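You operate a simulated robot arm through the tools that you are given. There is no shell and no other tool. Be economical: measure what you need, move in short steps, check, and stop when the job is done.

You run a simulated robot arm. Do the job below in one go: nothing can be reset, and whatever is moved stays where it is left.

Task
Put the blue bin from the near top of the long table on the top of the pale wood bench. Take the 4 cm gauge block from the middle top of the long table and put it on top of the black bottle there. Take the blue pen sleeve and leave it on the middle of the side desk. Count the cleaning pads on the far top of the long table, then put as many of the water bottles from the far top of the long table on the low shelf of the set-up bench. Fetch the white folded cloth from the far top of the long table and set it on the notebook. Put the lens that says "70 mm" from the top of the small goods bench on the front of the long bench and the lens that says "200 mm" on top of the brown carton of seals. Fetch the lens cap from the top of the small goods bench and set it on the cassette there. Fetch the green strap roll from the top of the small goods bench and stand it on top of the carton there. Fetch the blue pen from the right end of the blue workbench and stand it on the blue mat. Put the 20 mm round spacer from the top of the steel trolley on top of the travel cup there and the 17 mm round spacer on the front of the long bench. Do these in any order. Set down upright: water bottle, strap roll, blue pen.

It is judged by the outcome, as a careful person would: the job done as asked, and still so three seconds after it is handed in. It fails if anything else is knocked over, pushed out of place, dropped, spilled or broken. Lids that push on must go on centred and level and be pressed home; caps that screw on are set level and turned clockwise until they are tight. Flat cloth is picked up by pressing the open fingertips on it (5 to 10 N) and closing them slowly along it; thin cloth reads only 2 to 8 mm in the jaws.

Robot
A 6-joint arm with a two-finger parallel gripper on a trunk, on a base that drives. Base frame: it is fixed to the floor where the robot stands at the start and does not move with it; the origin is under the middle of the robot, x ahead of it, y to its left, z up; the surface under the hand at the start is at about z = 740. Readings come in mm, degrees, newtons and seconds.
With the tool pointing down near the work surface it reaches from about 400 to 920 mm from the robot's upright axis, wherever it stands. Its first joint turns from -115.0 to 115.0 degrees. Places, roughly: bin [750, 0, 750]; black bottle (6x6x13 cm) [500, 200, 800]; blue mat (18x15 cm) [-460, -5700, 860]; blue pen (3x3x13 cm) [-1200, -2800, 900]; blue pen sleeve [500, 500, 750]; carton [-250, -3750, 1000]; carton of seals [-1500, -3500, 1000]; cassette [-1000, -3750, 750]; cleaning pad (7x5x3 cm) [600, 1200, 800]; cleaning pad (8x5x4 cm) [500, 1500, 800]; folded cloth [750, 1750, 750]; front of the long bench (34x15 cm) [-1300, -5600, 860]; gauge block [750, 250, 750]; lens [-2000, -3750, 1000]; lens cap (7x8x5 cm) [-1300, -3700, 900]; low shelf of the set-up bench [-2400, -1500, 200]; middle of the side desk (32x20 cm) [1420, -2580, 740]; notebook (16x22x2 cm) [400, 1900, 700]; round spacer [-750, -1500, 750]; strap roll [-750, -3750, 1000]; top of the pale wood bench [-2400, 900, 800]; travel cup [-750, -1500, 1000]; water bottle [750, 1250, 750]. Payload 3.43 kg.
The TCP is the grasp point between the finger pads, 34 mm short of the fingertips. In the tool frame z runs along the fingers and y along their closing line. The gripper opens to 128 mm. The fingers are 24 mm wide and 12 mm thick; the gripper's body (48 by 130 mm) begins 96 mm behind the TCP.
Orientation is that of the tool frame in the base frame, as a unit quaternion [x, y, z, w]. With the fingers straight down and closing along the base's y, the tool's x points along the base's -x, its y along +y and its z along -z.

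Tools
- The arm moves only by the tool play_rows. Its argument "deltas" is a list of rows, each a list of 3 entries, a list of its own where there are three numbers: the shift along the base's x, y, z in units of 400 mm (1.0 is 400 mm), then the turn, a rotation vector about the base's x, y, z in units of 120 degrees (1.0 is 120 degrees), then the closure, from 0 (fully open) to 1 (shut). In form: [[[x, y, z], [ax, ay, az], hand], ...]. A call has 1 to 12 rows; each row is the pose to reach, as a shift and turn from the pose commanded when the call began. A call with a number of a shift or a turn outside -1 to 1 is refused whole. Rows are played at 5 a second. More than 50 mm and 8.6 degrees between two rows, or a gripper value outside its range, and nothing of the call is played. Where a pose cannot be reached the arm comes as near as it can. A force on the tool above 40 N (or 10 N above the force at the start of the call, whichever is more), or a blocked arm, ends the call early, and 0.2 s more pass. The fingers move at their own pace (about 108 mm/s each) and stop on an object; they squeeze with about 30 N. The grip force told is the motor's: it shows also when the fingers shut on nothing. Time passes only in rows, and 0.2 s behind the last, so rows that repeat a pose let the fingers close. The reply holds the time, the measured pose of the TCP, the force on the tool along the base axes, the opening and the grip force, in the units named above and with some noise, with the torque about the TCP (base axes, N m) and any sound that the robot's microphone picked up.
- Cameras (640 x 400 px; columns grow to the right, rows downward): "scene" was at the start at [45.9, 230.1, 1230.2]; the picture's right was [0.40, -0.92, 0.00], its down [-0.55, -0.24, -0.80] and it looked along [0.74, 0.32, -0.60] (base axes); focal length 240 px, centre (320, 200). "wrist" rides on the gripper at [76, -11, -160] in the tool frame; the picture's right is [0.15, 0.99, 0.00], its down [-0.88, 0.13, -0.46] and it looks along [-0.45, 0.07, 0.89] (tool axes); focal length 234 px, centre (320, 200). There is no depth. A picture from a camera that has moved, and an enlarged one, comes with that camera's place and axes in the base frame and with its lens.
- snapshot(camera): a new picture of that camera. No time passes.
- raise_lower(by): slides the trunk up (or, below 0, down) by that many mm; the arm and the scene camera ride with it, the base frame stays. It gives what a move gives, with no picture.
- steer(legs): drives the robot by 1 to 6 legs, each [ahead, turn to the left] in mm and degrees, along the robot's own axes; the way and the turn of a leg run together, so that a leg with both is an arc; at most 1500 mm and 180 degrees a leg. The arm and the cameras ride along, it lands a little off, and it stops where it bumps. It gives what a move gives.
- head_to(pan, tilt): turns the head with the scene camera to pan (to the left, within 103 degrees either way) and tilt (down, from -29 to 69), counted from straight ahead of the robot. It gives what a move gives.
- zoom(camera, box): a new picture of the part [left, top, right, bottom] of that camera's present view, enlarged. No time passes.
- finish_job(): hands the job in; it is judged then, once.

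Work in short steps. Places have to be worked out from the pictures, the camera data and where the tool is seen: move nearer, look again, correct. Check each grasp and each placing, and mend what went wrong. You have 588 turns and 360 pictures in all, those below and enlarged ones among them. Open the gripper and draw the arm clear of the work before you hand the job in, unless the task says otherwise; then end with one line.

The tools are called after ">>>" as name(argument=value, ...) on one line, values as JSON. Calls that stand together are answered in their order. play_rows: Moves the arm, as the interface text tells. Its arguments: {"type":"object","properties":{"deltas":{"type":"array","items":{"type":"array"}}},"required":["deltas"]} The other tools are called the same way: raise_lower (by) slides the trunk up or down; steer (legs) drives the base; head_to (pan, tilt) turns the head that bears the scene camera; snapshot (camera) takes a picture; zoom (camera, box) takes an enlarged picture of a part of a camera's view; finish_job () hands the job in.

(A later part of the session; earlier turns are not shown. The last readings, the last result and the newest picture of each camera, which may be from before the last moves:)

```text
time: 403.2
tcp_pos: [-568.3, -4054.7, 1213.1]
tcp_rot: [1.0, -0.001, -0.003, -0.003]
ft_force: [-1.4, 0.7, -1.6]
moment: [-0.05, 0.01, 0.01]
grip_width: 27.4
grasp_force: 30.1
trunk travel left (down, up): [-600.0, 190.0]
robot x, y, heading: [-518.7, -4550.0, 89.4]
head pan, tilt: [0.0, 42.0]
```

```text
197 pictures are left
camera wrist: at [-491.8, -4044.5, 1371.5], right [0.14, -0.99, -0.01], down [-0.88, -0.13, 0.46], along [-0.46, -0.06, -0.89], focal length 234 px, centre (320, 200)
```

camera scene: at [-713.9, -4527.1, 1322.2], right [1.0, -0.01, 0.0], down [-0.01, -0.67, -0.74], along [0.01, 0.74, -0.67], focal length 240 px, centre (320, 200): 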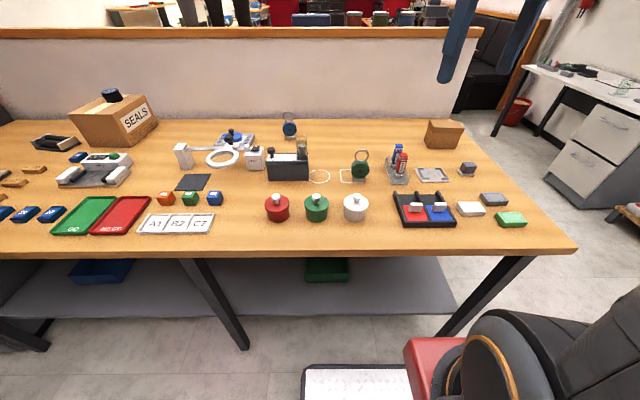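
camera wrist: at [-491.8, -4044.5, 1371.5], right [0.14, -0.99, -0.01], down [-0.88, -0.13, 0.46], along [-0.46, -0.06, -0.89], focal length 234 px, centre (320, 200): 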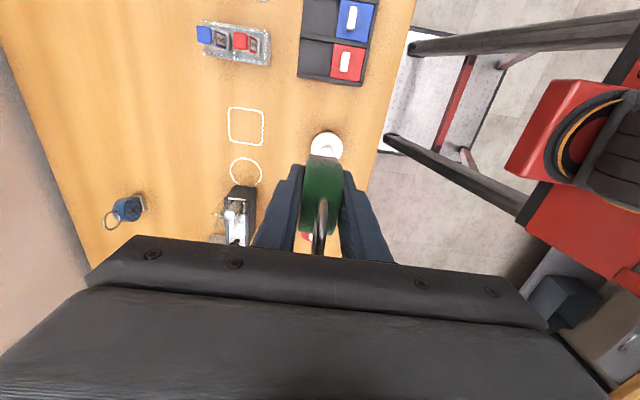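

>>> steer(legs=[[0, -74], [226, 0], [0, 74.5]])

>>> snapshot(camera="scene")

>>> zoom(camera="scene", box=[280, 90, 480, 220])

```text
time: 408.7
tcp_pos: [157.2, -4287.4, 1213.4]
tcp_rot: [0.809, -0.588, -0.001, -0.004]
ft_force: [0.5, -1.1, -0.8]
moment: [0.0, -0.04, -0.01]
grip_width: 27.2
grasp_force: 30.0
trunk travel left (down, up): [-600.0, 190.0]
robot x, y, heading: [-300.2, -4490.9, 17.3]
head pan, tilt: [0.0, 42.0]
stopped in leg 3: the robot was blocked; the commanded pose is now the measured one
```

```text
196 pictures are left
camera scene: at [-337.0, -4297.1, 1322.2], right [0.3, -0.95, 0.0], down [-0.64, -0.2, -0.74], along [0.71, 0.22, -0.67], focal length 240 px, centre (320, 200)
```

scene: 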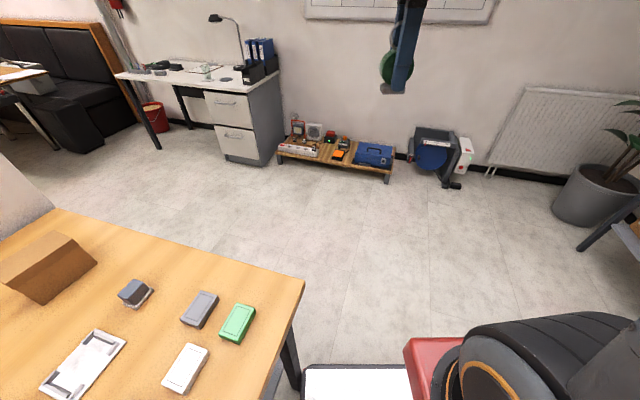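

```text
3.08 times, centred on (380, 155) of scene
camera zoom: at [-337.0, -4297.1, 1322.2], right [0.3, -0.95, 0.0], down [-0.64, -0.2, -0.74], along [0.71, 0.22, -0.67], focal length 738 px, centre (135, 338)
```

zoom: 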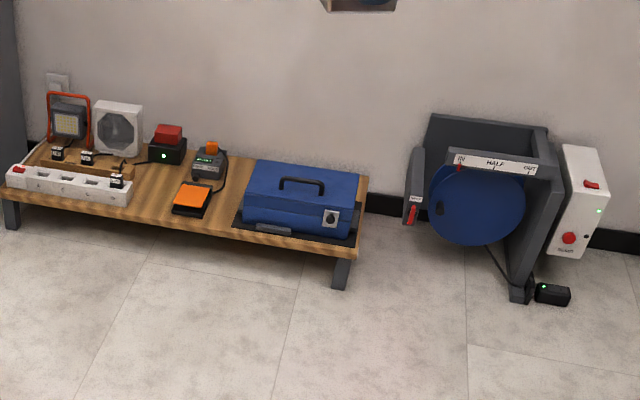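

A base corner touched the bench leg while turning. I back away along the same heading and come round with more room.

>>> steer(legs=[[-200, 0], [0, -50], [200, 0]])

```text
time: 413.7
tcp_pos: [134.5, -4858.8, 1213.6]
tcp_rot: [-0.498, 0.867, -0.001, 0.005]
ft_force: [0.4, -0.8, -1.0]
moment: [-0.02, 0.0, 0.0]
grip_width: 27.5
grasp_force: 29.3
trunk travel left (down, up): [-600.0, 190.0]
robot x, y, heading: [-322.3, -4645.9, -30.6]
head pan, tilt: [0.0, 42.0]
```

>>> steer(legs=[[0, 120.5], [150, 0]])

>>> snapshot(camera="scene")

>>> snapshot(camera="wrist")

```text
time: 420.3
tcp_pos: [-420.9, -4009.0, 1213.9]
tcp_rot: [0.999, 0.04, -0.004, -0.003]
ft_force: [0.0, -0.4, -1.2]
moment: [0.01, -0.01, 0.03]
grip_width: 27.1
grasp_force: 30.4
trunk travel left (down, up): [-600.0, 190.0]
robot x, y, heading: [-331.7, -4499.6, 93.8]
head pan, tilt: [0.0, 42.0]
```

```text
194 pictures are left
camera scene: at [-528.3, -4490.9, 1322.2], right [1.0, 0.07, 0.0], down [0.05, -0.67, -0.74], along [-0.05, 0.74, -0.67], focal length 240 px, centre (320, 200)
```

scene: 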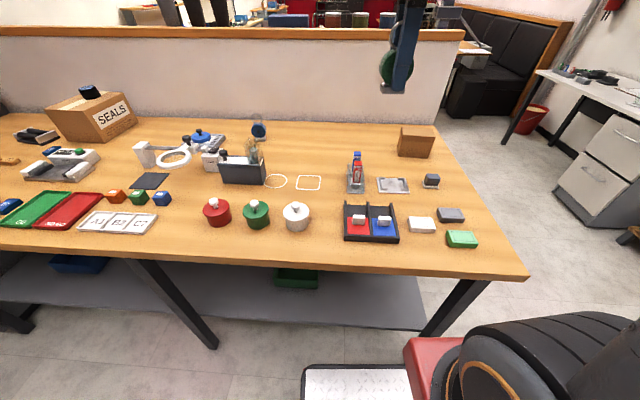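

```text
193 pictures are left
camera wrist: at [-346.5, -3992.7, 1371.8], right [0.22, -0.97, -0.01], down [-0.86, -0.2, 0.46], along [-0.45, -0.1, -0.89], focal length 234 px, centre (320, 200)
```

wrist: 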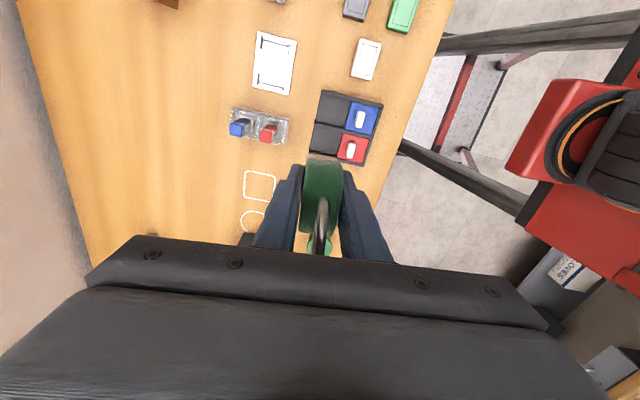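

>>> zoom(camera="scene", box=[340, 100, 470, 210])

```text
3.64 times, centred on (405, 155) of scene
camera zoom: at [-528.3, -4490.9, 1322.2], right [1.0, 0.07, 0.0], down [0.05, -0.67, -0.74], along [-0.05, 0.74, -0.67], focal length 872 px, centre (11, 364)
```

zoom: 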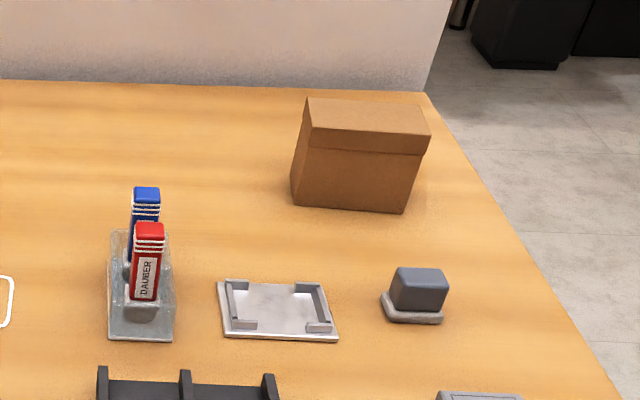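

The carton's top spans x −297…−188, y −3722…−3655, z ≈ 937. I carry the roll above its middle.

>>> play_rows(deltas=[[[0.056, 0.1, 0], [0, 0, -0.01], 1.0], [[0.112, 0.2, 0], [0, 0, -0.02], 1.0], [[0.169, 0.3, 0], [0, 0, -0.03], 1.0], [[0.225, 0.4, 0], [0, 0, -0.04], 1.0], [[0.281, 0.5, -0.02], [0, 0, -0.05], 1.0], [[0.337, 0.6, -0.05], [0, 0, -0.06], 1.0], [[0.394, 0.7, -0.1], [0, 0, -0.07], 1.0], [[0.45, 0.8, -0.14], [0, 0, -0.075], 1.0], [[0.45, 0.8, -0.25], [0, 0, -0.075], 1.0], [[0.45, 0.8, -0.36], [0, 0, -0.075], 1.0], [[0.45, 0.8, -0.44], [0, 0, -0.075], 1.0], [[0.45, 0.8, -0.44], [0, 0, -0.075], 1.0]])

>>> snapshot(camera="wrist")

>>> zoom(camera="scene", box=[340, 60, 490, 200])

```text
refused: row 7 steps farther than a row can; nothing moved
```

```text
191 pictures are left
camera wrist: at [-346.5, -3992.7, 1371.8], right [0.22, -0.97, -0.01], down [-0.86, -0.2, 0.46], along [-0.45, -0.1, -0.89], focal length 234 px, centre (320, 200)
```

wrist: 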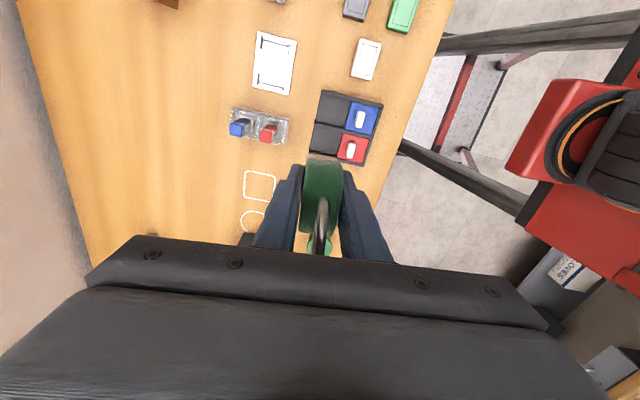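

```text
2.86 times, centred on (415, 130) of scene
camera zoom: at [-528.3, -4490.9, 1322.2], right [1.0, 0.07, 0.0], down [0.05, -0.67, -0.74], along [-0.05, 0.74, -0.67], focal length 685 px, centre (49, 400)
```

zoom: 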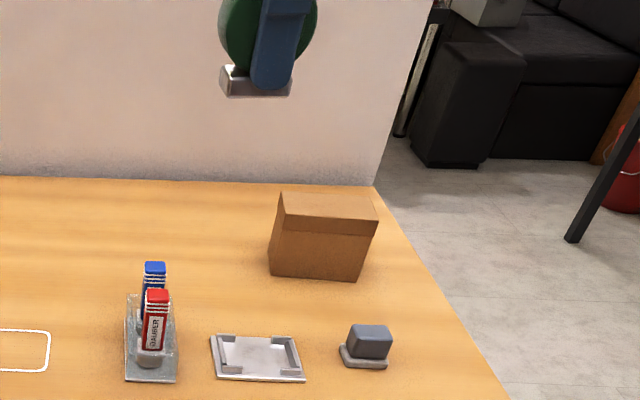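

A step was too long; I replay with shorter vertical steps.

>>> play_rows(deltas=[[[0.056, 0.1, 0], [0, 0, -0.01], 1.0], [[0.112, 0.2, 0], [0, 0, -0.02], 1.0], [[0.169, 0.3, 0], [0, 0, -0.03], 1.0], [[0.225, 0.4, 0], [0, 0, -0.04], 1.0], [[0.281, 0.5, 0], [0, 0, -0.05], 1.0], [[0.337, 0.6, -0.03], [0, 0, -0.06], 1.0], [[0.394, 0.7, -0.06], [0, 0, -0.07], 1.0], [[0.45, 0.8, -0.09], [0, 0, -0.075], 1.0], [[0.45, 0.8, -0.2], [0, 0, -0.075], 1.0], [[0.45, 0.8, -0.31], [0, 0, -0.075], 1.0], [[0.45, 0.8, -0.42], [0, 0, -0.075], 1.0]])

>>> snapshot(camera="wrist")

>>> zoom(camera="scene", box=[340, 60, 490, 200])

```text
time: 422.7
tcp_pos: [-239.8, -3689.3, 1044.0]
tcp_rot: [0.999, -0.04, -0.004, -0.003]
ft_force: [-0.6, -0.1, -0.6]
moment: [0.02, 0.0, 0.02]
grip_width: 27.4
grasp_force: 30.5
trunk travel left (down, up): [-600.0, 190.0]
robot x, y, heading: [-330.5, -4500.3, 94.0]
head pan, tilt: [0.0, 42.0]
```

```text
189 pictures are left
camera wrist: at [-163.3, -3686.3, 1202.8], right [0.07, -1.0, -0.01], down [-0.89, -0.06, 0.46], along [-0.46, -0.02, -0.89], focal length 234 px, centre (320, 200)
```

wrist: 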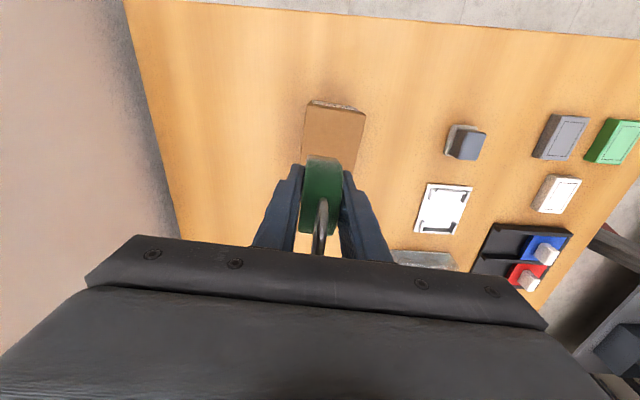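

```text
2.86 times, centred on (415, 130) of scene
camera zoom: at [-528.2, -4490.9, 1322.2], right [1.0, 0.07, 0.0], down [0.05, -0.67, -0.74], along [-0.05, 0.74, -0.67], focal length 685 px, centre (49, 400)
```

zoom: 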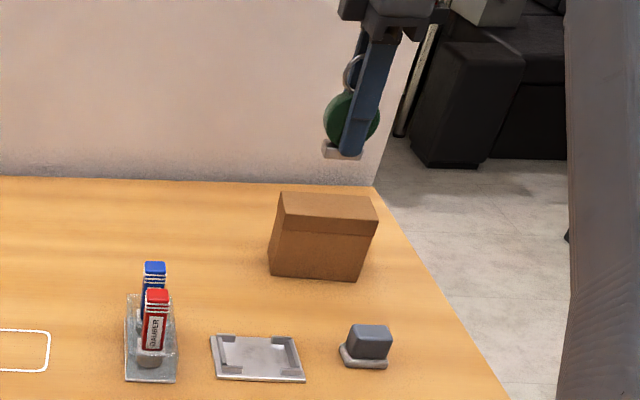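

The roll is over the carton; I shift 6 mm toward me and lower to contact near TCP 984.

>>> play_rows(deltas=[[[0, -0.015, -0.06], [0, 0, 0], 1.0], [[0, -0.015, -0.11], [0, 0, 0], 1.0], [[0, -0.015, -0.13], [0, 0, 0], 1.0], [[0, -0.015, -0.137], [0, 0, 0], 1.0], [[0, -0.015, -0.144], [0, 0, 0], 1.0], [[0, -0.015, -0.151], [0, 0, 0], 1.0], [[0, -0.015, -0.158], [0, 0, 0], 1.0], [[0, -0.015, -0.165], [0, 0, 0], 1.0], [[0, -0.015, -0.172], [0, 0, 0], 1.0]])

>>> zoom(camera="scene", box=[340, 60, 490, 200])

```text
time: 424.7
tcp_pos: [-242.3, -3695.9, 979.9]
tcp_rot: [0.999, -0.04, -0.003, -0.005]
ft_force: [-1.1, 1.7, 33.7]
moment: [-0.27, -0.09, 0.08]
grip_width: 27.3
grasp_force: 29.9
trunk travel left (down, up): [-600.0, 190.0]
robot x, y, heading: [-331.3, -4501.5, 93.9]
head pan, tilt: [0.0, 42.0]
```

```text
2.86 times, centred on (415, 130) of scene
camera zoom: at [-528.4, -4492.1, 1322.3], right [1.0, 0.07, 0.0], down [0.05, -0.67, -0.74], along [-0.05, 0.74, -0.67], focal length 685 px, centre (49, 400)
```

zoom: 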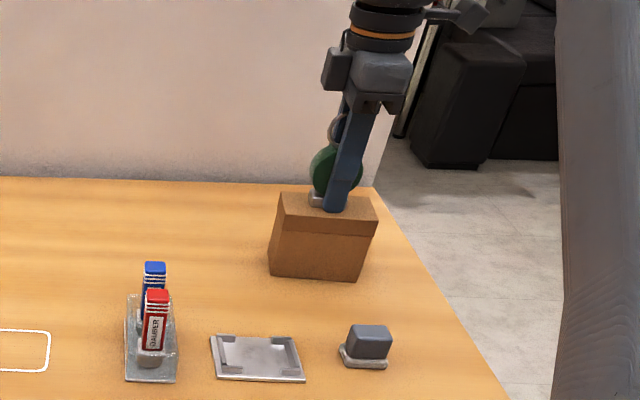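

Contact (34 N). I ease up, open slowly, and rise only a little first.

>>> play_rows(deltas=[[[0, 0, 0.004], [0, 0, 0], 1.0], [[0, 0, 0.004], [0, 0, 0], 0.78], [[0, 0, 0.004], [0, 0, 0], 0.72], [[0, 0, 0.004], [0, 0, 0], 0.65], [[0, 0, 0.004], [0, 0, 0], 0.5], [[0, 0, 0.004], [0, 0, 0], 0.35], [[0, 0, 0.004], [0, 0, 0], 0.35]])

>>> snapshot(camera="wrist")

>>> zoom(camera="scene", box=[340, 60, 490, 200])

```text
time: 426.3
tcp_pos: [-242.0, -3696.2, 979.3]
tcp_rot: [0.999, -0.039, -0.004, -0.004]
ft_force: [-1.9, -0.5, 36.1]
moment: [-1.51, 0.02, -0.13]
grip_width: 83.3
grasp_force: 0.2
trunk travel left (down, up): [-600.0, 190.0]
robot x, y, heading: [-332.3, -4502.8, 93.9]
head pan, tilt: [0.0, 42.0]
```

```text
186 pictures are left
camera wrist: at [-164.5, -3692.5, 1138.0], right [0.07, -1.0, -0.01], down [-0.89, -0.06, 0.46], along [-0.46, -0.02, -0.89], focal length 234 px, centre (320, 200)
```

wrist: 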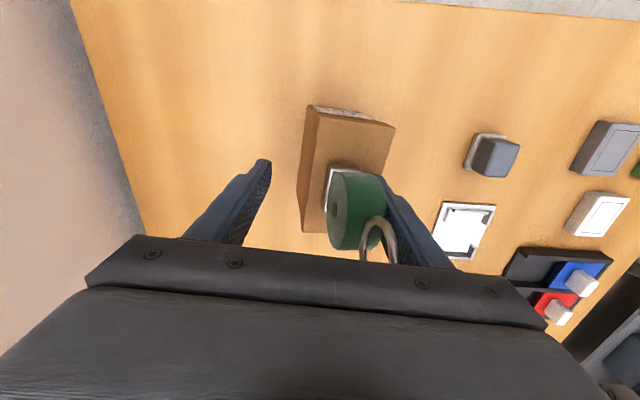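

```text
2.86 times, centred on (415, 130) of scene
camera zoom: at [-528.5, -4492.3, 1322.2], right [1.0, 0.07, 0.0], down [0.05, -0.67, -0.74], along [-0.05, 0.74, -0.67], focal length 685 px, centre (49, 400)
```

zoom: 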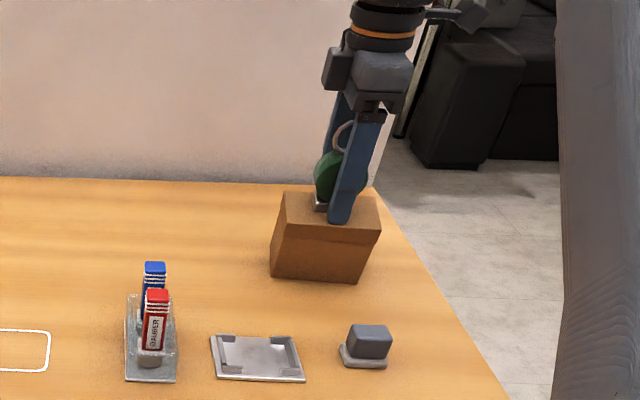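

The roll leaned toward the front finger while opening, with a 36 N load still on – the tips seem to press on its foot. I ease up 3 mm and close again to bring it upright in the grip.

>>> play_rows(deltas=[[[0, 0, 0.004], [0, 0, 0], 0.36], [[0, 0, 0.009], [0, 0, 0], 0.4], [[0, 0, 0.012], [0, 0, 0], 0.48], [[0, 0, 0.012], [0, 0, 0], 0.56], [[0, 0, 0.012], [0, 0, 0], 0.64], [[0, 0, 0.012], [0, 0, 0], 0.72], [[0, 0, 0.012], [0, 0, 0], 0.8], [[0, 0, 0.012], [0, 0, 0], 1.0], [[0, 0, 0.012], [0, 0, 0], 1.0]])

>>> snapshot(camera="wrist")

>>> zoom(camera="scene", box=[360, 80, 440, 170])

```text
time: 428.3
tcp_pos: [-241.0, -3695.2, 983.2]
tcp_rot: [0.999, -0.039, -0.002, -0.003]
ft_force: [-0.4, 0.3, 0.0]
moment: [-0.01, -0.04, -0.01]
grip_width: 27.4
grasp_force: 30.0
trunk travel left (down, up): [-600.0, 190.0]
robot x, y, heading: [-332.6, -4500.1, 94.1]
head pan, tilt: [0.0, 42.0]
```

```text
184 pictures are left
camera wrist: at [-164.7, -3690.5, 1141.2], right [0.07, -1.0, -0.01], down [-0.89, -0.06, 0.46], along [-0.46, -0.03, -0.89], focal length 234 px, centre (320, 200)
```

wrist: 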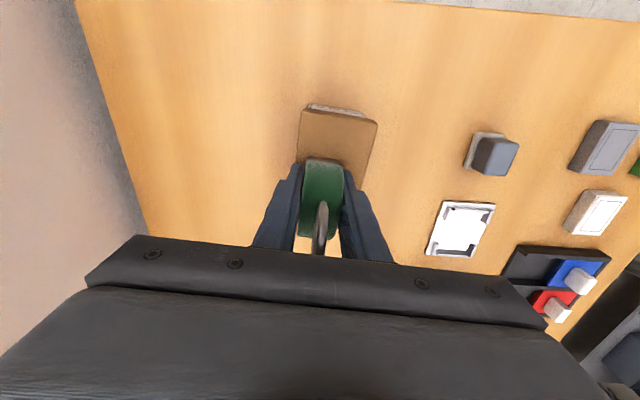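

```text
4.44 times, centred on (400, 125) of scene
camera zoom: at [-528.2, -4490.7, 1322.2], right [1.0, 0.07, 0.0], down [0.05, -0.67, -0.74], along [-0.05, 0.74, -0.67], focal length 1066 px, centre (-36, 533)
```

zoom: 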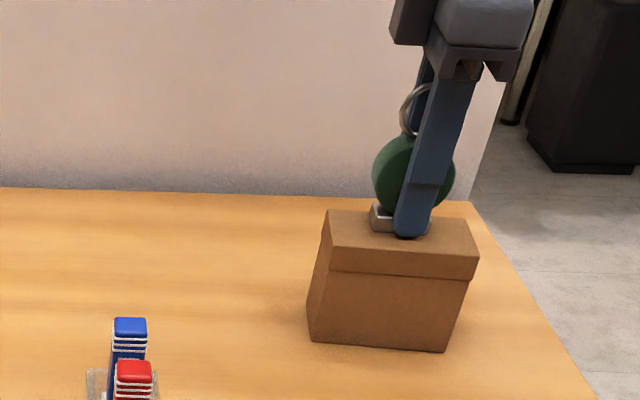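

It is upright in the grip again, with no load. Now I open in tiny steps without pressing and check.

>>> play_rows(deltas=[[[0, 0, 0], [0, 0, 0], 0.77], [[0, 0, 0], [0, 0, 0], 0.76], [[0, 0, 0], [0, 0, 0], 0.74], [[0, 0, 0], [0, 0, 0], 0.72], [[0, 0, 0], [0, 0, 0], 0.72]])

>>> snapshot(camera="wrist")

>>> zoom(camera="scene", box=[360, 80, 440, 170])

```text
time: 429.5
tcp_pos: [-242.5, -3693.4, 982.2]
tcp_rot: [0.999, -0.04, -0.003, -0.003]
ft_force: [0.1, 0.4, 0.6]
moment: [-0.02, 0.02, 0.03]
grip_width: 35.8
grasp_force: 0.0
trunk travel left (down, up): [-600.0, 190.0]
robot x, y, heading: [-333.0, -4499.5, 93.7]
head pan, tilt: [0.0, 42.0]
```

```text
182 pictures are left
camera wrist: at [-164.7, -3690.5, 1141.2], right [0.07, -1.0, -0.01], down [-0.89, -0.06, 0.46], along [-0.46, -0.03, -0.89], focal length 234 px, centre (320, 200)
```

wrist: 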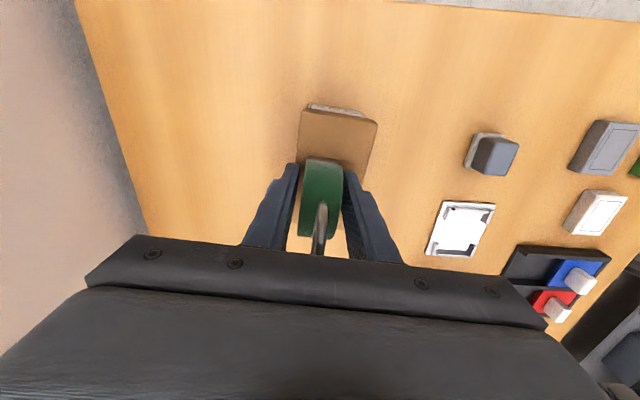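

```text
4.44 times, centred on (400, 125) of scene
camera zoom: at [-528.2, -4490.8, 1322.2], right [1.0, 0.07, 0.0], down [0.05, -0.67, -0.74], along [-0.05, 0.74, -0.67], focal length 1066 px, centre (-36, 533)
```

zoom: 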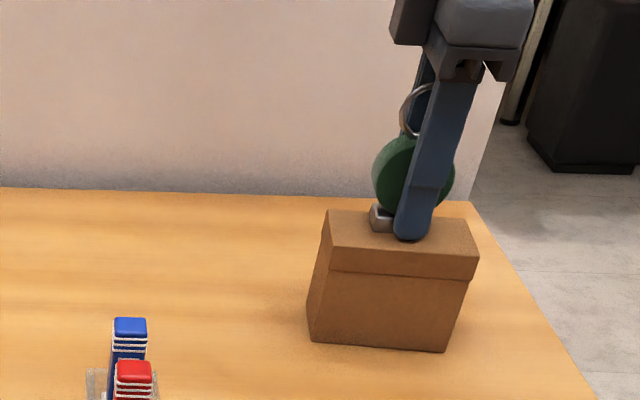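

It stands by itself with the fingers a few millimetres away. I open further and rise straight up.

>>> play_rows(deltas=[[[0, 0, 0.005], [0, 0, 0], 0.66], [[0, 0, 0.01], [0, 0, 0], 0.55], [[0, 0, 0.02], [0, 0, 0], 0.4], [[0, 0, 0.06], [0, 0, 0], 0.35], [[0, 0, 0.14], [0, 0, 0], 0.35], [[0, 0, 0.25], [0, 0, 0], 0.35], [[0, 0, 0.36], [0, 0, 0], 0.35], [[0, 0, 0.46], [0, 0, 0], 0.35]])

>>> snapshot(camera="wrist")

>>> zoom(camera="scene", box=[360, 80, 440, 170])

```text
time: 431.3
tcp_pos: [-239.8, -3692.8, 1170.9]
tcp_rot: [0.999, -0.04, -0.004, -0.002]
ft_force: [0.0, -1.1, 0.1]
moment: [-0.03, -0.03, 0.0]
grip_width: 83.2
grasp_force: 0.1
trunk travel left (down, up): [-600.0, 190.0]
robot x, y, heading: [-330.7, -4499.4, 94.0]
head pan, tilt: [0.0, 42.0]
```

```text
180 pictures are left
camera wrist: at [-162.6, -3687.7, 1329.6], right [0.07, -1.0, -0.01], down [-0.89, -0.06, 0.46], along [-0.46, -0.03, -0.89], focal length 234 px, centre (320, 200)
```

wrist: 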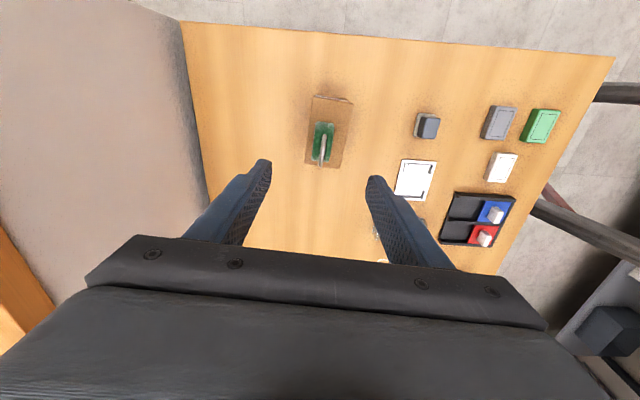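

```text
4.44 times, centred on (400, 125) of scene
camera zoom: at [-528.3, -4490.7, 1322.2], right [1.0, 0.07, 0.0], down [0.05, -0.67, -0.74], along [-0.05, 0.74, -0.67], focal length 1066 px, centre (-36, 533)
```

zoom: 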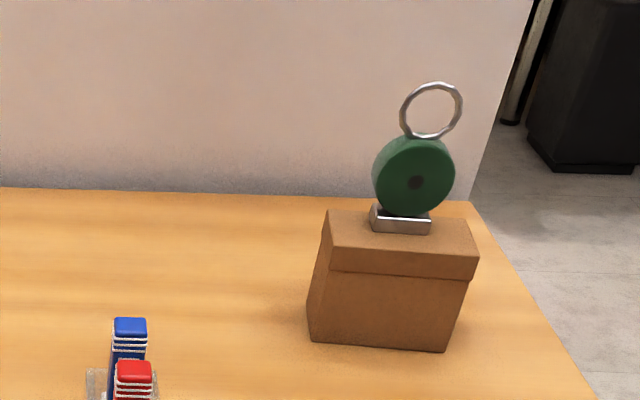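

The strap roll stands on the carton. I retract and turn the hand back to normal.

>>> play_rows(deltas=[[[0, -0.02, 0.05], [0, 0, 0], 0.2], [[-0.02, -0.1, 0.08], [0, 0, -0.07], 0.1], [[-0.04, -0.18, 0.1], [0, 0, -0.14], 0], [[-0.06, -0.26, 0.12], [0, 0, -0.21], 0], [[-0.09, -0.34, 0.14], [0, 0, -0.28], 0], [[-0.12, -0.42, 0.15], [0, 0, -0.35], 0], [[-0.15, -0.5, 0.15], [0, 0, -0.42], 0], [[-0.18, -0.58, 0.15], [0, 0, -0.49], 0], [[-0.2, -0.66, 0.15], [0, 0, -0.56], 0], [[-0.22, -0.74, 0.15], [0, 0, -0.63], 0], [[-0.23, -0.78, 0.15], [0, 0, -0.68], 0]])

```text
time: 433.7
tcp_pos: [-333.9, -4006.4, 1225.7]
tcp_rot: [0.729, -0.684, -0.001, -0.004]
ft_force: [0.5, -0.4, 0.6]
moment: [-0.04, 0.0, -0.01]
grip_width: 128.0
grasp_force: 0.1
trunk travel left (down, up): [-600.0, 190.0]
robot x, y, heading: [-331.9, -4501.4, 93.9]
head pan, tilt: [0.0, 42.0]
```

Next the blue pen. I drive back round east and north.

>>> steer(legs=[[-150, 0], [0, -90], [770, 0], [0, 86], [1500, 0], [850, 0]])

```text
time: 457.5
tcp_pos: [560.9, -1767.7, 1227.0]
tcp_rot: [-0.692, 0.721, 0.0, 0.005]
ft_force: [-0.7, 0.2, -0.3]
moment: [0.0, -0.01, 0.02]
grip_width: 128.1
grasp_force: 0.0
trunk travel left (down, up): [-600.0, 190.0]
robot x, y, heading: [509.5, -2256.2, 87.9]
head pan, tilt: [0.0, 42.0]
```

>>> steer(legs=[[0, 92.1], [1500, 0], [150, 0], [0, 90]])

>>> snapshot(camera="scene")

```text
time: 473.7
tcp_pos: [-1161.4, -2820.8, 1226.5]
tcp_rot: [0.688, 0.726, -0.005, 0.0]
ft_force: [0.5, 0.2, -0.7]
moment: [-0.01, -0.01, -0.02]
grip_width: 127.9
grasp_force: 0.1
trunk travel left (down, up): [-600.0, 190.0]
robot x, y, heading: [-1155.9, -2327.8, -86.9]
head pan, tilt: [0.0, 42.0]
```

```text
178 pictures are left
camera scene: at [-960.6, -2338.5, 1322.2], right [-1.0, -0.05, 0.0], down [-0.04, 0.67, -0.74], along [0.04, -0.74, -0.67], focal length 240 px, centre (320, 200)
```

scene: 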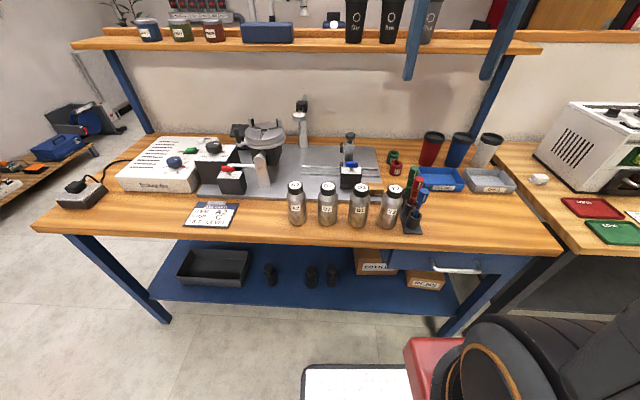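

>>> zoom(camera="scene", box=[370, 120, 530, 250])

>>> zoom(camera="scene", box=[385, 145, 445, 245])

>>> snapshot(camera="wrist")

```text
3.08 times, centred on (450, 185) of scene
camera zoom: at [-960.6, -2338.5, 1322.2], right [-1.0, -0.05, 0.0], down [-0.04, 0.67, -0.74], along [0.04, -0.74, -0.67], focal length 738 px, centre (-80, 246)
```

zoom: 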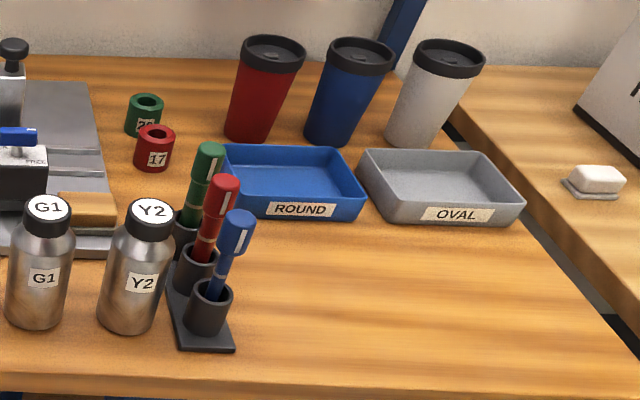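

```text
4.00 times, centred on (415, 195) of scene
camera zoom: at [-960.6, -2338.5, 1322.2], right [-1.0, -0.05, 0.0], down [-0.04, 0.67, -0.74], along [0.04, -0.74, -0.67], focal length 960 px, centre (-60, 220)
```

zoom: 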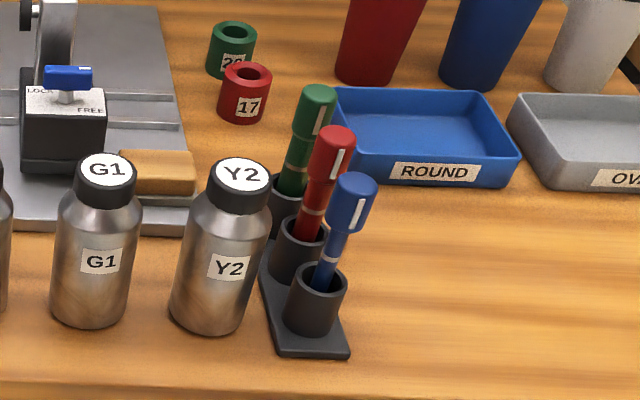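

```text
175 pictures are left
camera wrist: at [-1175.6, -2745.1, 1385.0], right [0.98, 0.2, -0.01], down [0.18, -0.87, 0.46], along [0.09, -0.45, -0.89], focal length 234 px, centre (320, 200)
```

wrist: 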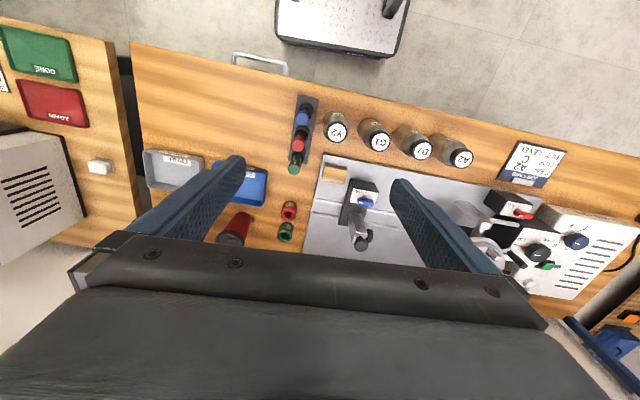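

The blue pen stands foremost in the holder: cap top at about (−1193, −2808, 942); bottle Y2 is 65 mm beside it. I position above it with the jaws partly open.

>>> play_rows(deltas=[[[-0.04, 0.016, -0.08], [0, 0, 0], 0.3], [[-0.08, 0.032, -0.17], [0, 0, 0], 0.5], [[-0.08, 0.032, -0.28], [0, 0, 0], 0.55], [[-0.08, 0.032, -0.39], [0, 0, 0], 0.55], [[-0.08, 0.032, -0.46], [0, 0, 0], 0.55], [[-0.08, 0.032, -0.46], [0, 0, 0], 0.55]])

>>> snapshot(camera="wrist")

>>> zoom(camera="scene", box=[350, 90, 510, 240])

```text
time: 475.1
tcp_pos: [-1192.9, -2809.3, 1042.3]
tcp_rot: [0.689, 0.725, -0.004, 0.0]
ft_force: [0.6, 0.9, 0.9]
moment: [0.02, -0.03, 0.02]
grip_width: 57.6
grasp_force: 0.0
trunk travel left (down, up): [-600.0, 190.0]
robot x, y, heading: [-1155.4, -2326.4, -86.9]
head pan, tilt: [0.0, 42.0]
```

```text
174 pictures are left
camera wrist: at [-1207.7, -2732.9, 1201.2], right [0.98, 0.2, -0.01], down [0.18, -0.87, 0.46], along [0.09, -0.45, -0.89], focal length 234 px, centre (320, 200)
```

wrist: 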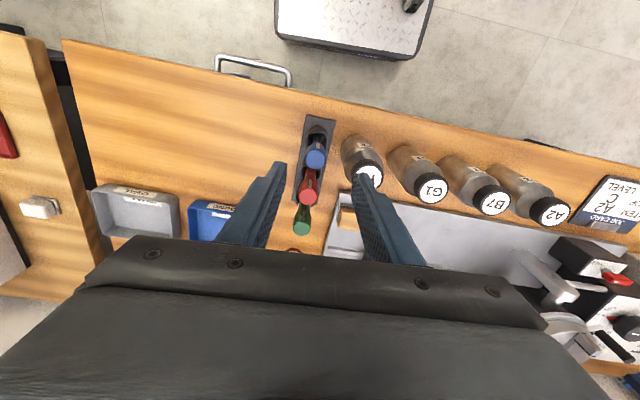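

```text
2.67 times, centred on (430, 165) of scene
camera zoom: at [-960.6, -2338.5, 1322.2], right [-1.0, -0.05, 0.0], down [-0.04, 0.67, -0.74], along [0.04, -0.74, -0.67], focal length 640 px, centre (27, 293)
```

zoom: 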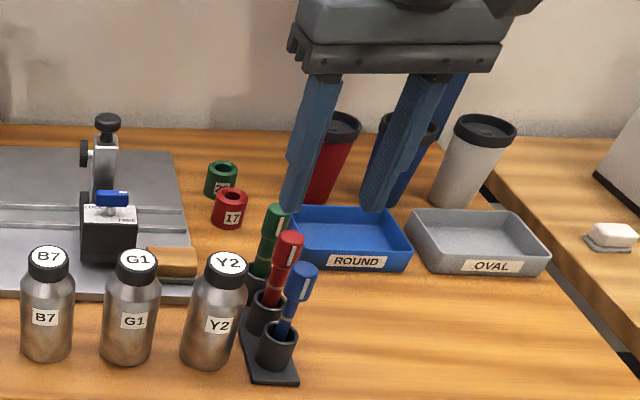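

Aligned at about (−1194, −2808). I narrow the jaws to 45 mm and go down to just above the cap to check.

>>> play_rows(deltas=[[[-0.003, 0, 0], [0, 0, 0], 0.65], [[-0.003, 0.002, -0.07], [0, 0, 0], 0.65], [[-0.003, 0.002, -0.135], [0, 0, 0], 0.65], [[-0.003, 0.002, -0.135], [0, 0, 0], 0.65]])

>>> zoom(camera="wrist", box=[240, 110, 420, 260])

>>> zoom(camera="scene", box=[380, 130, 470, 230])

```text
time: 476.1
tcp_pos: [-1192.8, -2807.7, 988.6]
tcp_rot: [0.688, 0.726, -0.005, 0.001]
ft_force: [-0.9, 0.4, -0.2]
moment: [-0.01, 0.03, -0.02]
grip_width: 45.0
grasp_force: 0.0
trunk travel left (down, up): [-600.0, 190.0]
robot x, y, heading: [-1153.4, -2324.9, -86.7]
head pan, tilt: [0.0, 42.0]
```

```text
2.67 times, centred on (330, 185) of wrist
camera zoom: at [-1207.5, -2731.6, 1146.8], right [0.98, 0.2, -0.01], down [0.18, -0.87, 0.46], along [0.09, -0.45, -0.89], focal length 624 px, centre (293, 240)
```

zoom: 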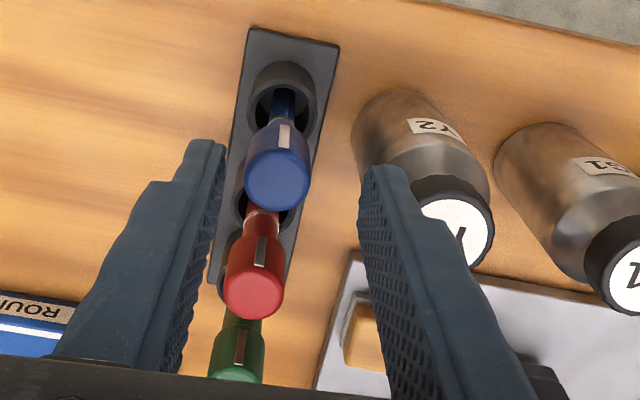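

```text
4.00 times, centred on (425, 180) of scene
camera zoom: at [-960.6, -2338.4, 1322.2], right [-1.0, -0.06, 0.0], down [-0.04, 0.67, -0.74], along [0.04, -0.74, -0.67], focal length 960 px, centre (-100, 280)
```

zoom: 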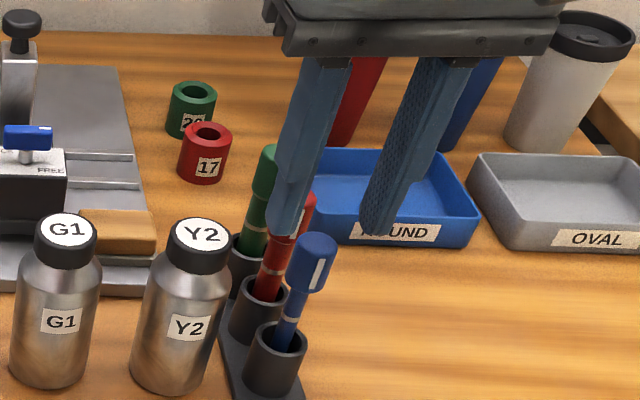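

The cap is at about (−1197, −2812). I shift 4–5 mm, descend around it, and close.

>>> play_rows(deltas=[[[-0.011, -0.011, 0], [0, 0, 0], 0.65], [[-0.011, -0.011, -0.06], [0, 0, 0], 0.65], [[-0.011, -0.011, -0.12], [0, 0, 0], 0.65], [[-0.011, -0.011, -0.12], [0, 0, 0], 0.7], [[-0.011, -0.011, -0.12], [0, 0, 0], 0.75], [[-0.011, -0.011, -0.12], [0, 0, 0], 0.8], [[-0.011, -0.011, -0.12], [0, 0, 0], 1.0], [[-0.011, -0.011, -0.12], [0, 0, 0], 1.0]])

>>> zoom(camera="wrist", box=[240, 110, 420, 260])

>>> zoom(camera="scene", box=[380, 130, 470, 230])

```text
time: 477.9
tcp_pos: [-1197.9, -2813.6, 938.7]
tcp_rot: [0.688, 0.726, -0.005, 0.0]
ft_force: [-0.9, -0.1, -0.5]
moment: [0.02, -0.04, -0.01]
grip_width: 22.2
grasp_force: 30.1
trunk travel left (down, up): [-600.0, 190.0]
robot x, y, heading: [-1158.2, -2326.3, -87.1]
head pan, tilt: [0.0, 42.0]
```

```text
2.67 times, centred on (330, 185) of wrist
camera zoom: at [-1213.2, -2737.5, 1096.8], right [0.98, 0.2, -0.01], down [0.18, -0.87, 0.46], along [0.09, -0.45, -0.89], focal length 624 px, centre (293, 240)
```

zoom: 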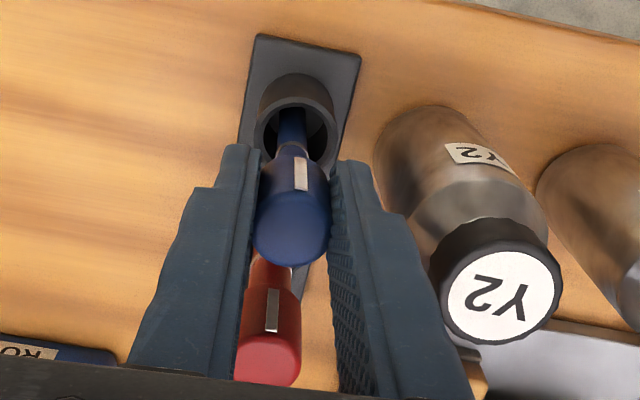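

```text
4.00 times, centred on (425, 180) of scene
camera zoom: at [-960.6, -2338.5, 1322.2], right [-1.0, -0.05, 0.0], down [-0.04, 0.67, -0.74], along [0.04, -0.74, -0.67], focal length 960 px, centre (-100, 280)
```

zoom: 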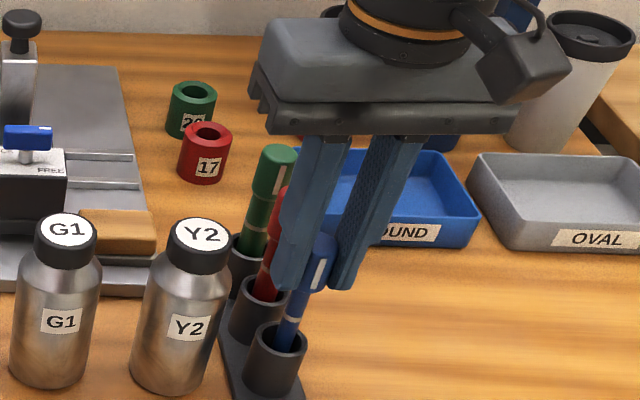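

Gripped (22 mm cap). I lift straight up.

>>> play_rows(deltas=[[[0, 0, 0.05], [0, 0, 0], 1.0], [[0, 0, 0.13], [0, 0, 0], 1.0], [[0, 0, 0.23], [0, 0, 0], 1.0], [[0, 0, 0.34], [0, 0, 0], 1.0], [[0, 0, 0.45], [0, 0, 0], 1.0], [[0, 0.05, 0.55], [0, 0, 0], 1.0], [[0, 0.12, 0.62], [0, 0, 0], 1.0]])

>>> zoom(camera="scene", box=[360, 0, 520, 240])

>>> snapshot(camera="wrist")

```text
time: 479.5
tcp_pos: [-1196.7, -2761.0, 1187.9]
tcp_rot: [0.688, 0.726, -0.003, 0.0]
ft_force: [-0.2, -1.1, -0.6]
moment: [0.05, -0.01, 0.01]
grip_width: 22.2
grasp_force: 29.9
trunk travel left (down, up): [-600.0, 190.0]
robot x, y, heading: [-1157.4, -2327.9, -86.8]
head pan, tilt: [0.0, 42.0]
```

```text
1.67 times, centred on (440, 120) of scene
camera zoom: at [-960.6, -2339.1, 1322.2], right [-1.0, -0.06, 0.0], down [-0.04, 0.67, -0.74], along [0.04, -0.74, -0.67], focal length 400 px, centre (120, 333)
```

zoom: 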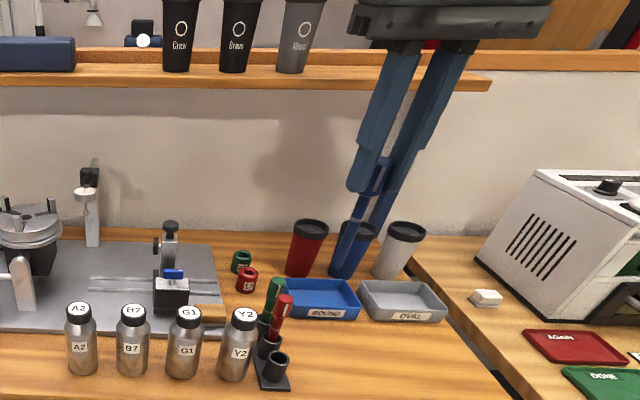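

```text
167 pictures are left
camera wrist: at [-1211.6, -2685.0, 1347.2], right [0.98, 0.2, -0.01], down [0.18, -0.87, 0.46], along [0.09, -0.45, -0.89], focal length 234 px, centre (320, 200)
```

wrist: 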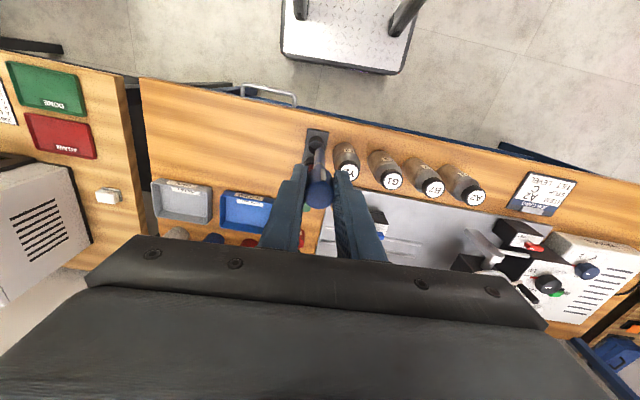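

>>> zoom(camera="scene", box=[430, 80, 480, 180])

>>> zoom(camera="wrist", box=[270, 120, 370, 220])

```text
4.00 times, centred on (455, 130) of scene
camera zoom: at [-960.6, -2339.1, 1322.2], right [-1.0, -0.06, 0.0], down [-0.04, 0.67, -0.74], along [0.04, -0.74, -0.67], focal length 960 px, centre (-220, 480)
```

zoom: 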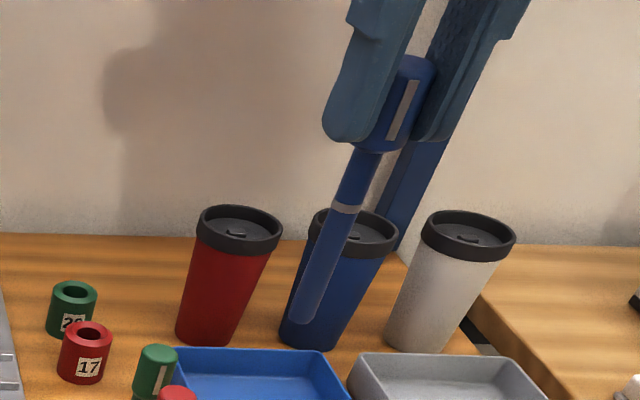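

```text
4.00 times, centred on (320, 170) of wrist
camera zoom: at [-1211.6, -2685.0, 1347.2], right [0.98, 0.2, -0.01], down [0.18, -0.87, 0.46], along [0.09, -0.45, -0.89], focal length 937 px, centre (320, 320)
```

zoom: 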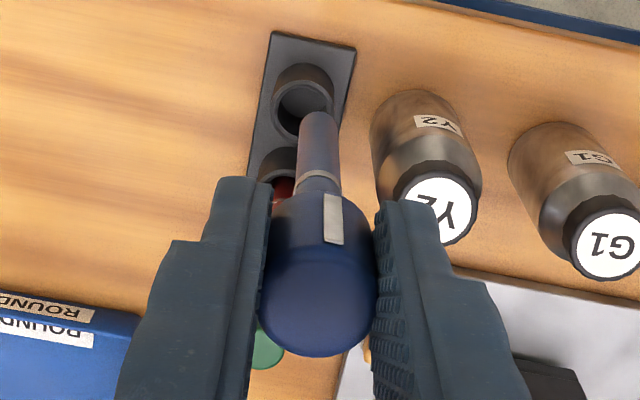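

The pen hangs straight along the tool axis, bottom about 126 mm below the TCP. Now I drive it to the long bench.

>>> steer(legs=[[0, 87], [1500, 0], [150, 0], [0, -90], [1500, 0], [850, 0]])

```text
time: 506.9
tcp_pos: [341.7, -5160.4, 1188.0]
tcp_rot: [0.713, 0.701, -0.005, -0.001]
ft_force: [-0.2, -0.2, 0.2]
moment: [-0.02, 0.06, -0.06]
grip_width: 23.0
grasp_force: 29.6
trunk travel left (down, up): [-600.0, 190.0]
robot x, y, heading: [412.2, -4731.0, -91.1]
head pan, tilt: [0.0, 42.0]
```

>>> steer(legs=[[0, -78.2], [908, 0], [0, 79]])

>>> snapshot(camera="scene")

>>> snapshot(camera="wrist")

```text
time: 518.5
tcp_pos: [-537.0, -5340.8, 1188.9]
tcp_rot: [0.7, 0.714, -0.005, 0.0]
ft_force: [0.1, 0.4, -0.6]
moment: [-0.04, -0.02, 0.0]
grip_width: 23.2
grasp_force: 30.7
trunk travel left (down, up): [-600.0, 190.0]
robot x, y, heading: [-478.6, -4909.2, -88.8]
head pan, tilt: [0.0, 42.0]
```

```text
164 pictures are left
camera scene: at [-286.5, -4926.7, 1322.2], right [-1.0, -0.02, 0.0], down [-0.01, 0.67, -0.74], along [0.01, -0.74, -0.67], focal length 240 px, centre (320, 200)
```

scene: 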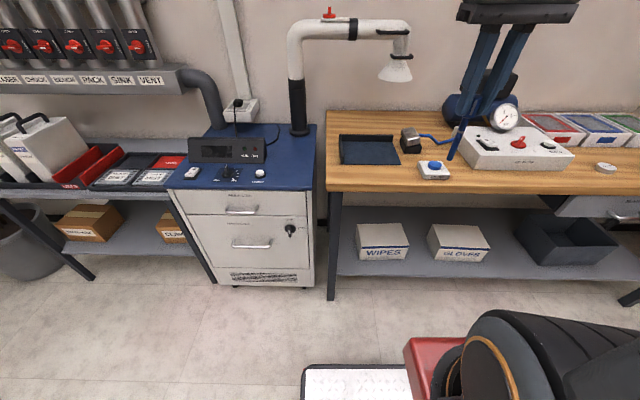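

```text
163 pictures are left
camera wrist: at [-549.4, -5263.8, 1347.1], right [0.99, 0.16, -0.01], down [0.15, -0.88, 0.46], along [0.07, -0.46, -0.89], focal length 234 px, centre (320, 200)
```

wrist: 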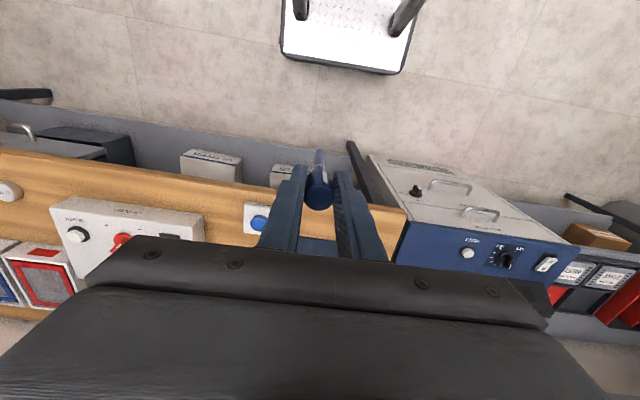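

>>> zoom(camera="scene", box=[270, 0, 470, 200])

```text
2.00 times, centred on (370, 100) of scene
camera zoom: at [-286.5, -4926.7, 1322.2], right [-1.0, -0.02, 0.0], down [-0.01, 0.67, -0.74], along [0.01, -0.74, -0.67], focal length 480 px, centre (220, 400)
```

zoom: 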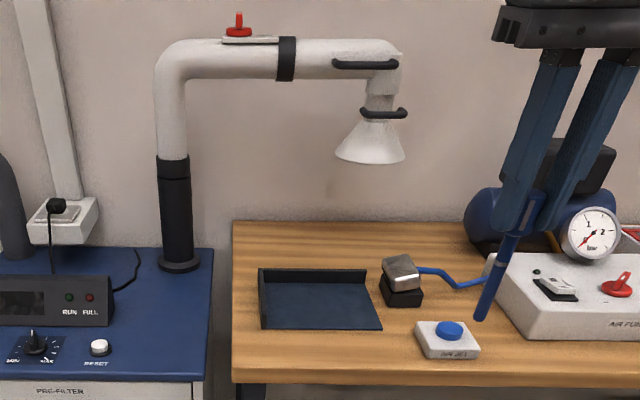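

The mat's middle is about (−455, −5705); the fume hood hangs behind at y ≈ −5830. I aim for (−455, −5685), correct the slight tool tilt, and lower partway.

>>> play_rows(deltas=[[[0.026, -0.108, 0], [0, 0, 0], 1.0], [[0.052, -0.215, 0], [0, 0, 0], 1.0], [[0.078, -0.323, 0], [0, 0, 0], 1.0], [[0.104, -0.43, 0], [0, 0, 0], 1.0], [[0.13, -0.538, 0], [0.001, -0.001, 0], 1.0], [[0.156, -0.645, 0], [0.002, -0.002, 0], 1.0], [[0.182, -0.753, 0], [0.0033, -0.0033, 0], 1.0], [[0.205, -0.86, 0], [0.0033, -0.0033, 0], 1.0], [[0.205, -0.86, -0.11], [0.0033, -0.0033, 0], 1.0], [[0.205, -0.86, -0.22], [0.0033, -0.0033, 0], 1.0], [[0.205, -0.86, -0.33], [0.0033, -0.0033, 0], 1.0], [[0.205, -0.86, -0.4], [0.0033, -0.0033, 0], 1.0]])

>>> zoom(camera="scene", box=[290, 0, 490, 200])

>>> snapshot(camera="wrist")

```text
time: 521.1
tcp_pos: [-455.7, -5685.2, 1028.2]
tcp_rot: [0.701, 0.713, 0.0, 0.001]
ft_force: [0.1, 0.4, 0.0]
moment: [-0.02, 0.02, 0.0]
grip_width: 23.2
grasp_force: 30.2
trunk travel left (down, up): [-600.0, 190.0]
robot x, y, heading: [-481.1, -4908.0, -89.0]
head pan, tilt: [0.0, 42.0]
```

```text
2.00 times, centred on (390, 100) of scene
camera zoom: at [-286.5, -4926.6, 1322.2], right [-1.0, -0.02, 0.0], down [-0.01, 0.67, -0.74], along [0.01, -0.74, -0.67], focal length 480 px, centre (180, 400)
```

zoom: 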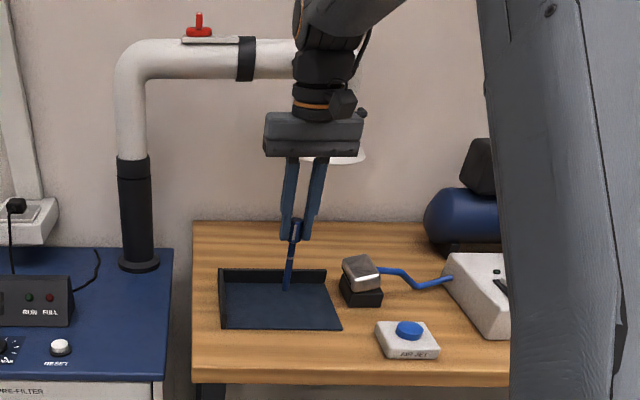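

```text
160 pictures are left
camera wrist: at [-469.6, -5610.1, 1187.5], right [0.99, 0.16, 0.0], down [0.15, -0.88, 0.46], along [0.08, -0.45, -0.89], focal length 234 px, centre (320, 200)
```

wrist: 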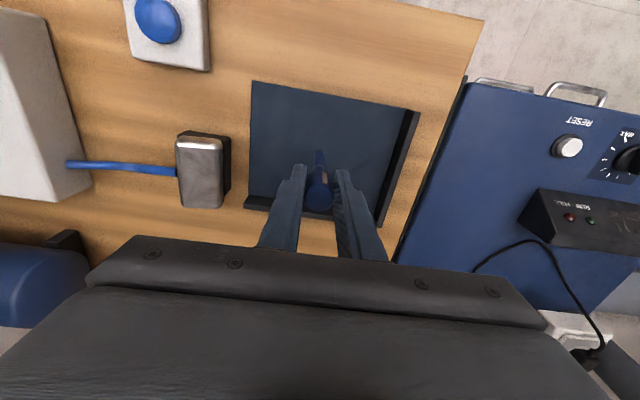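

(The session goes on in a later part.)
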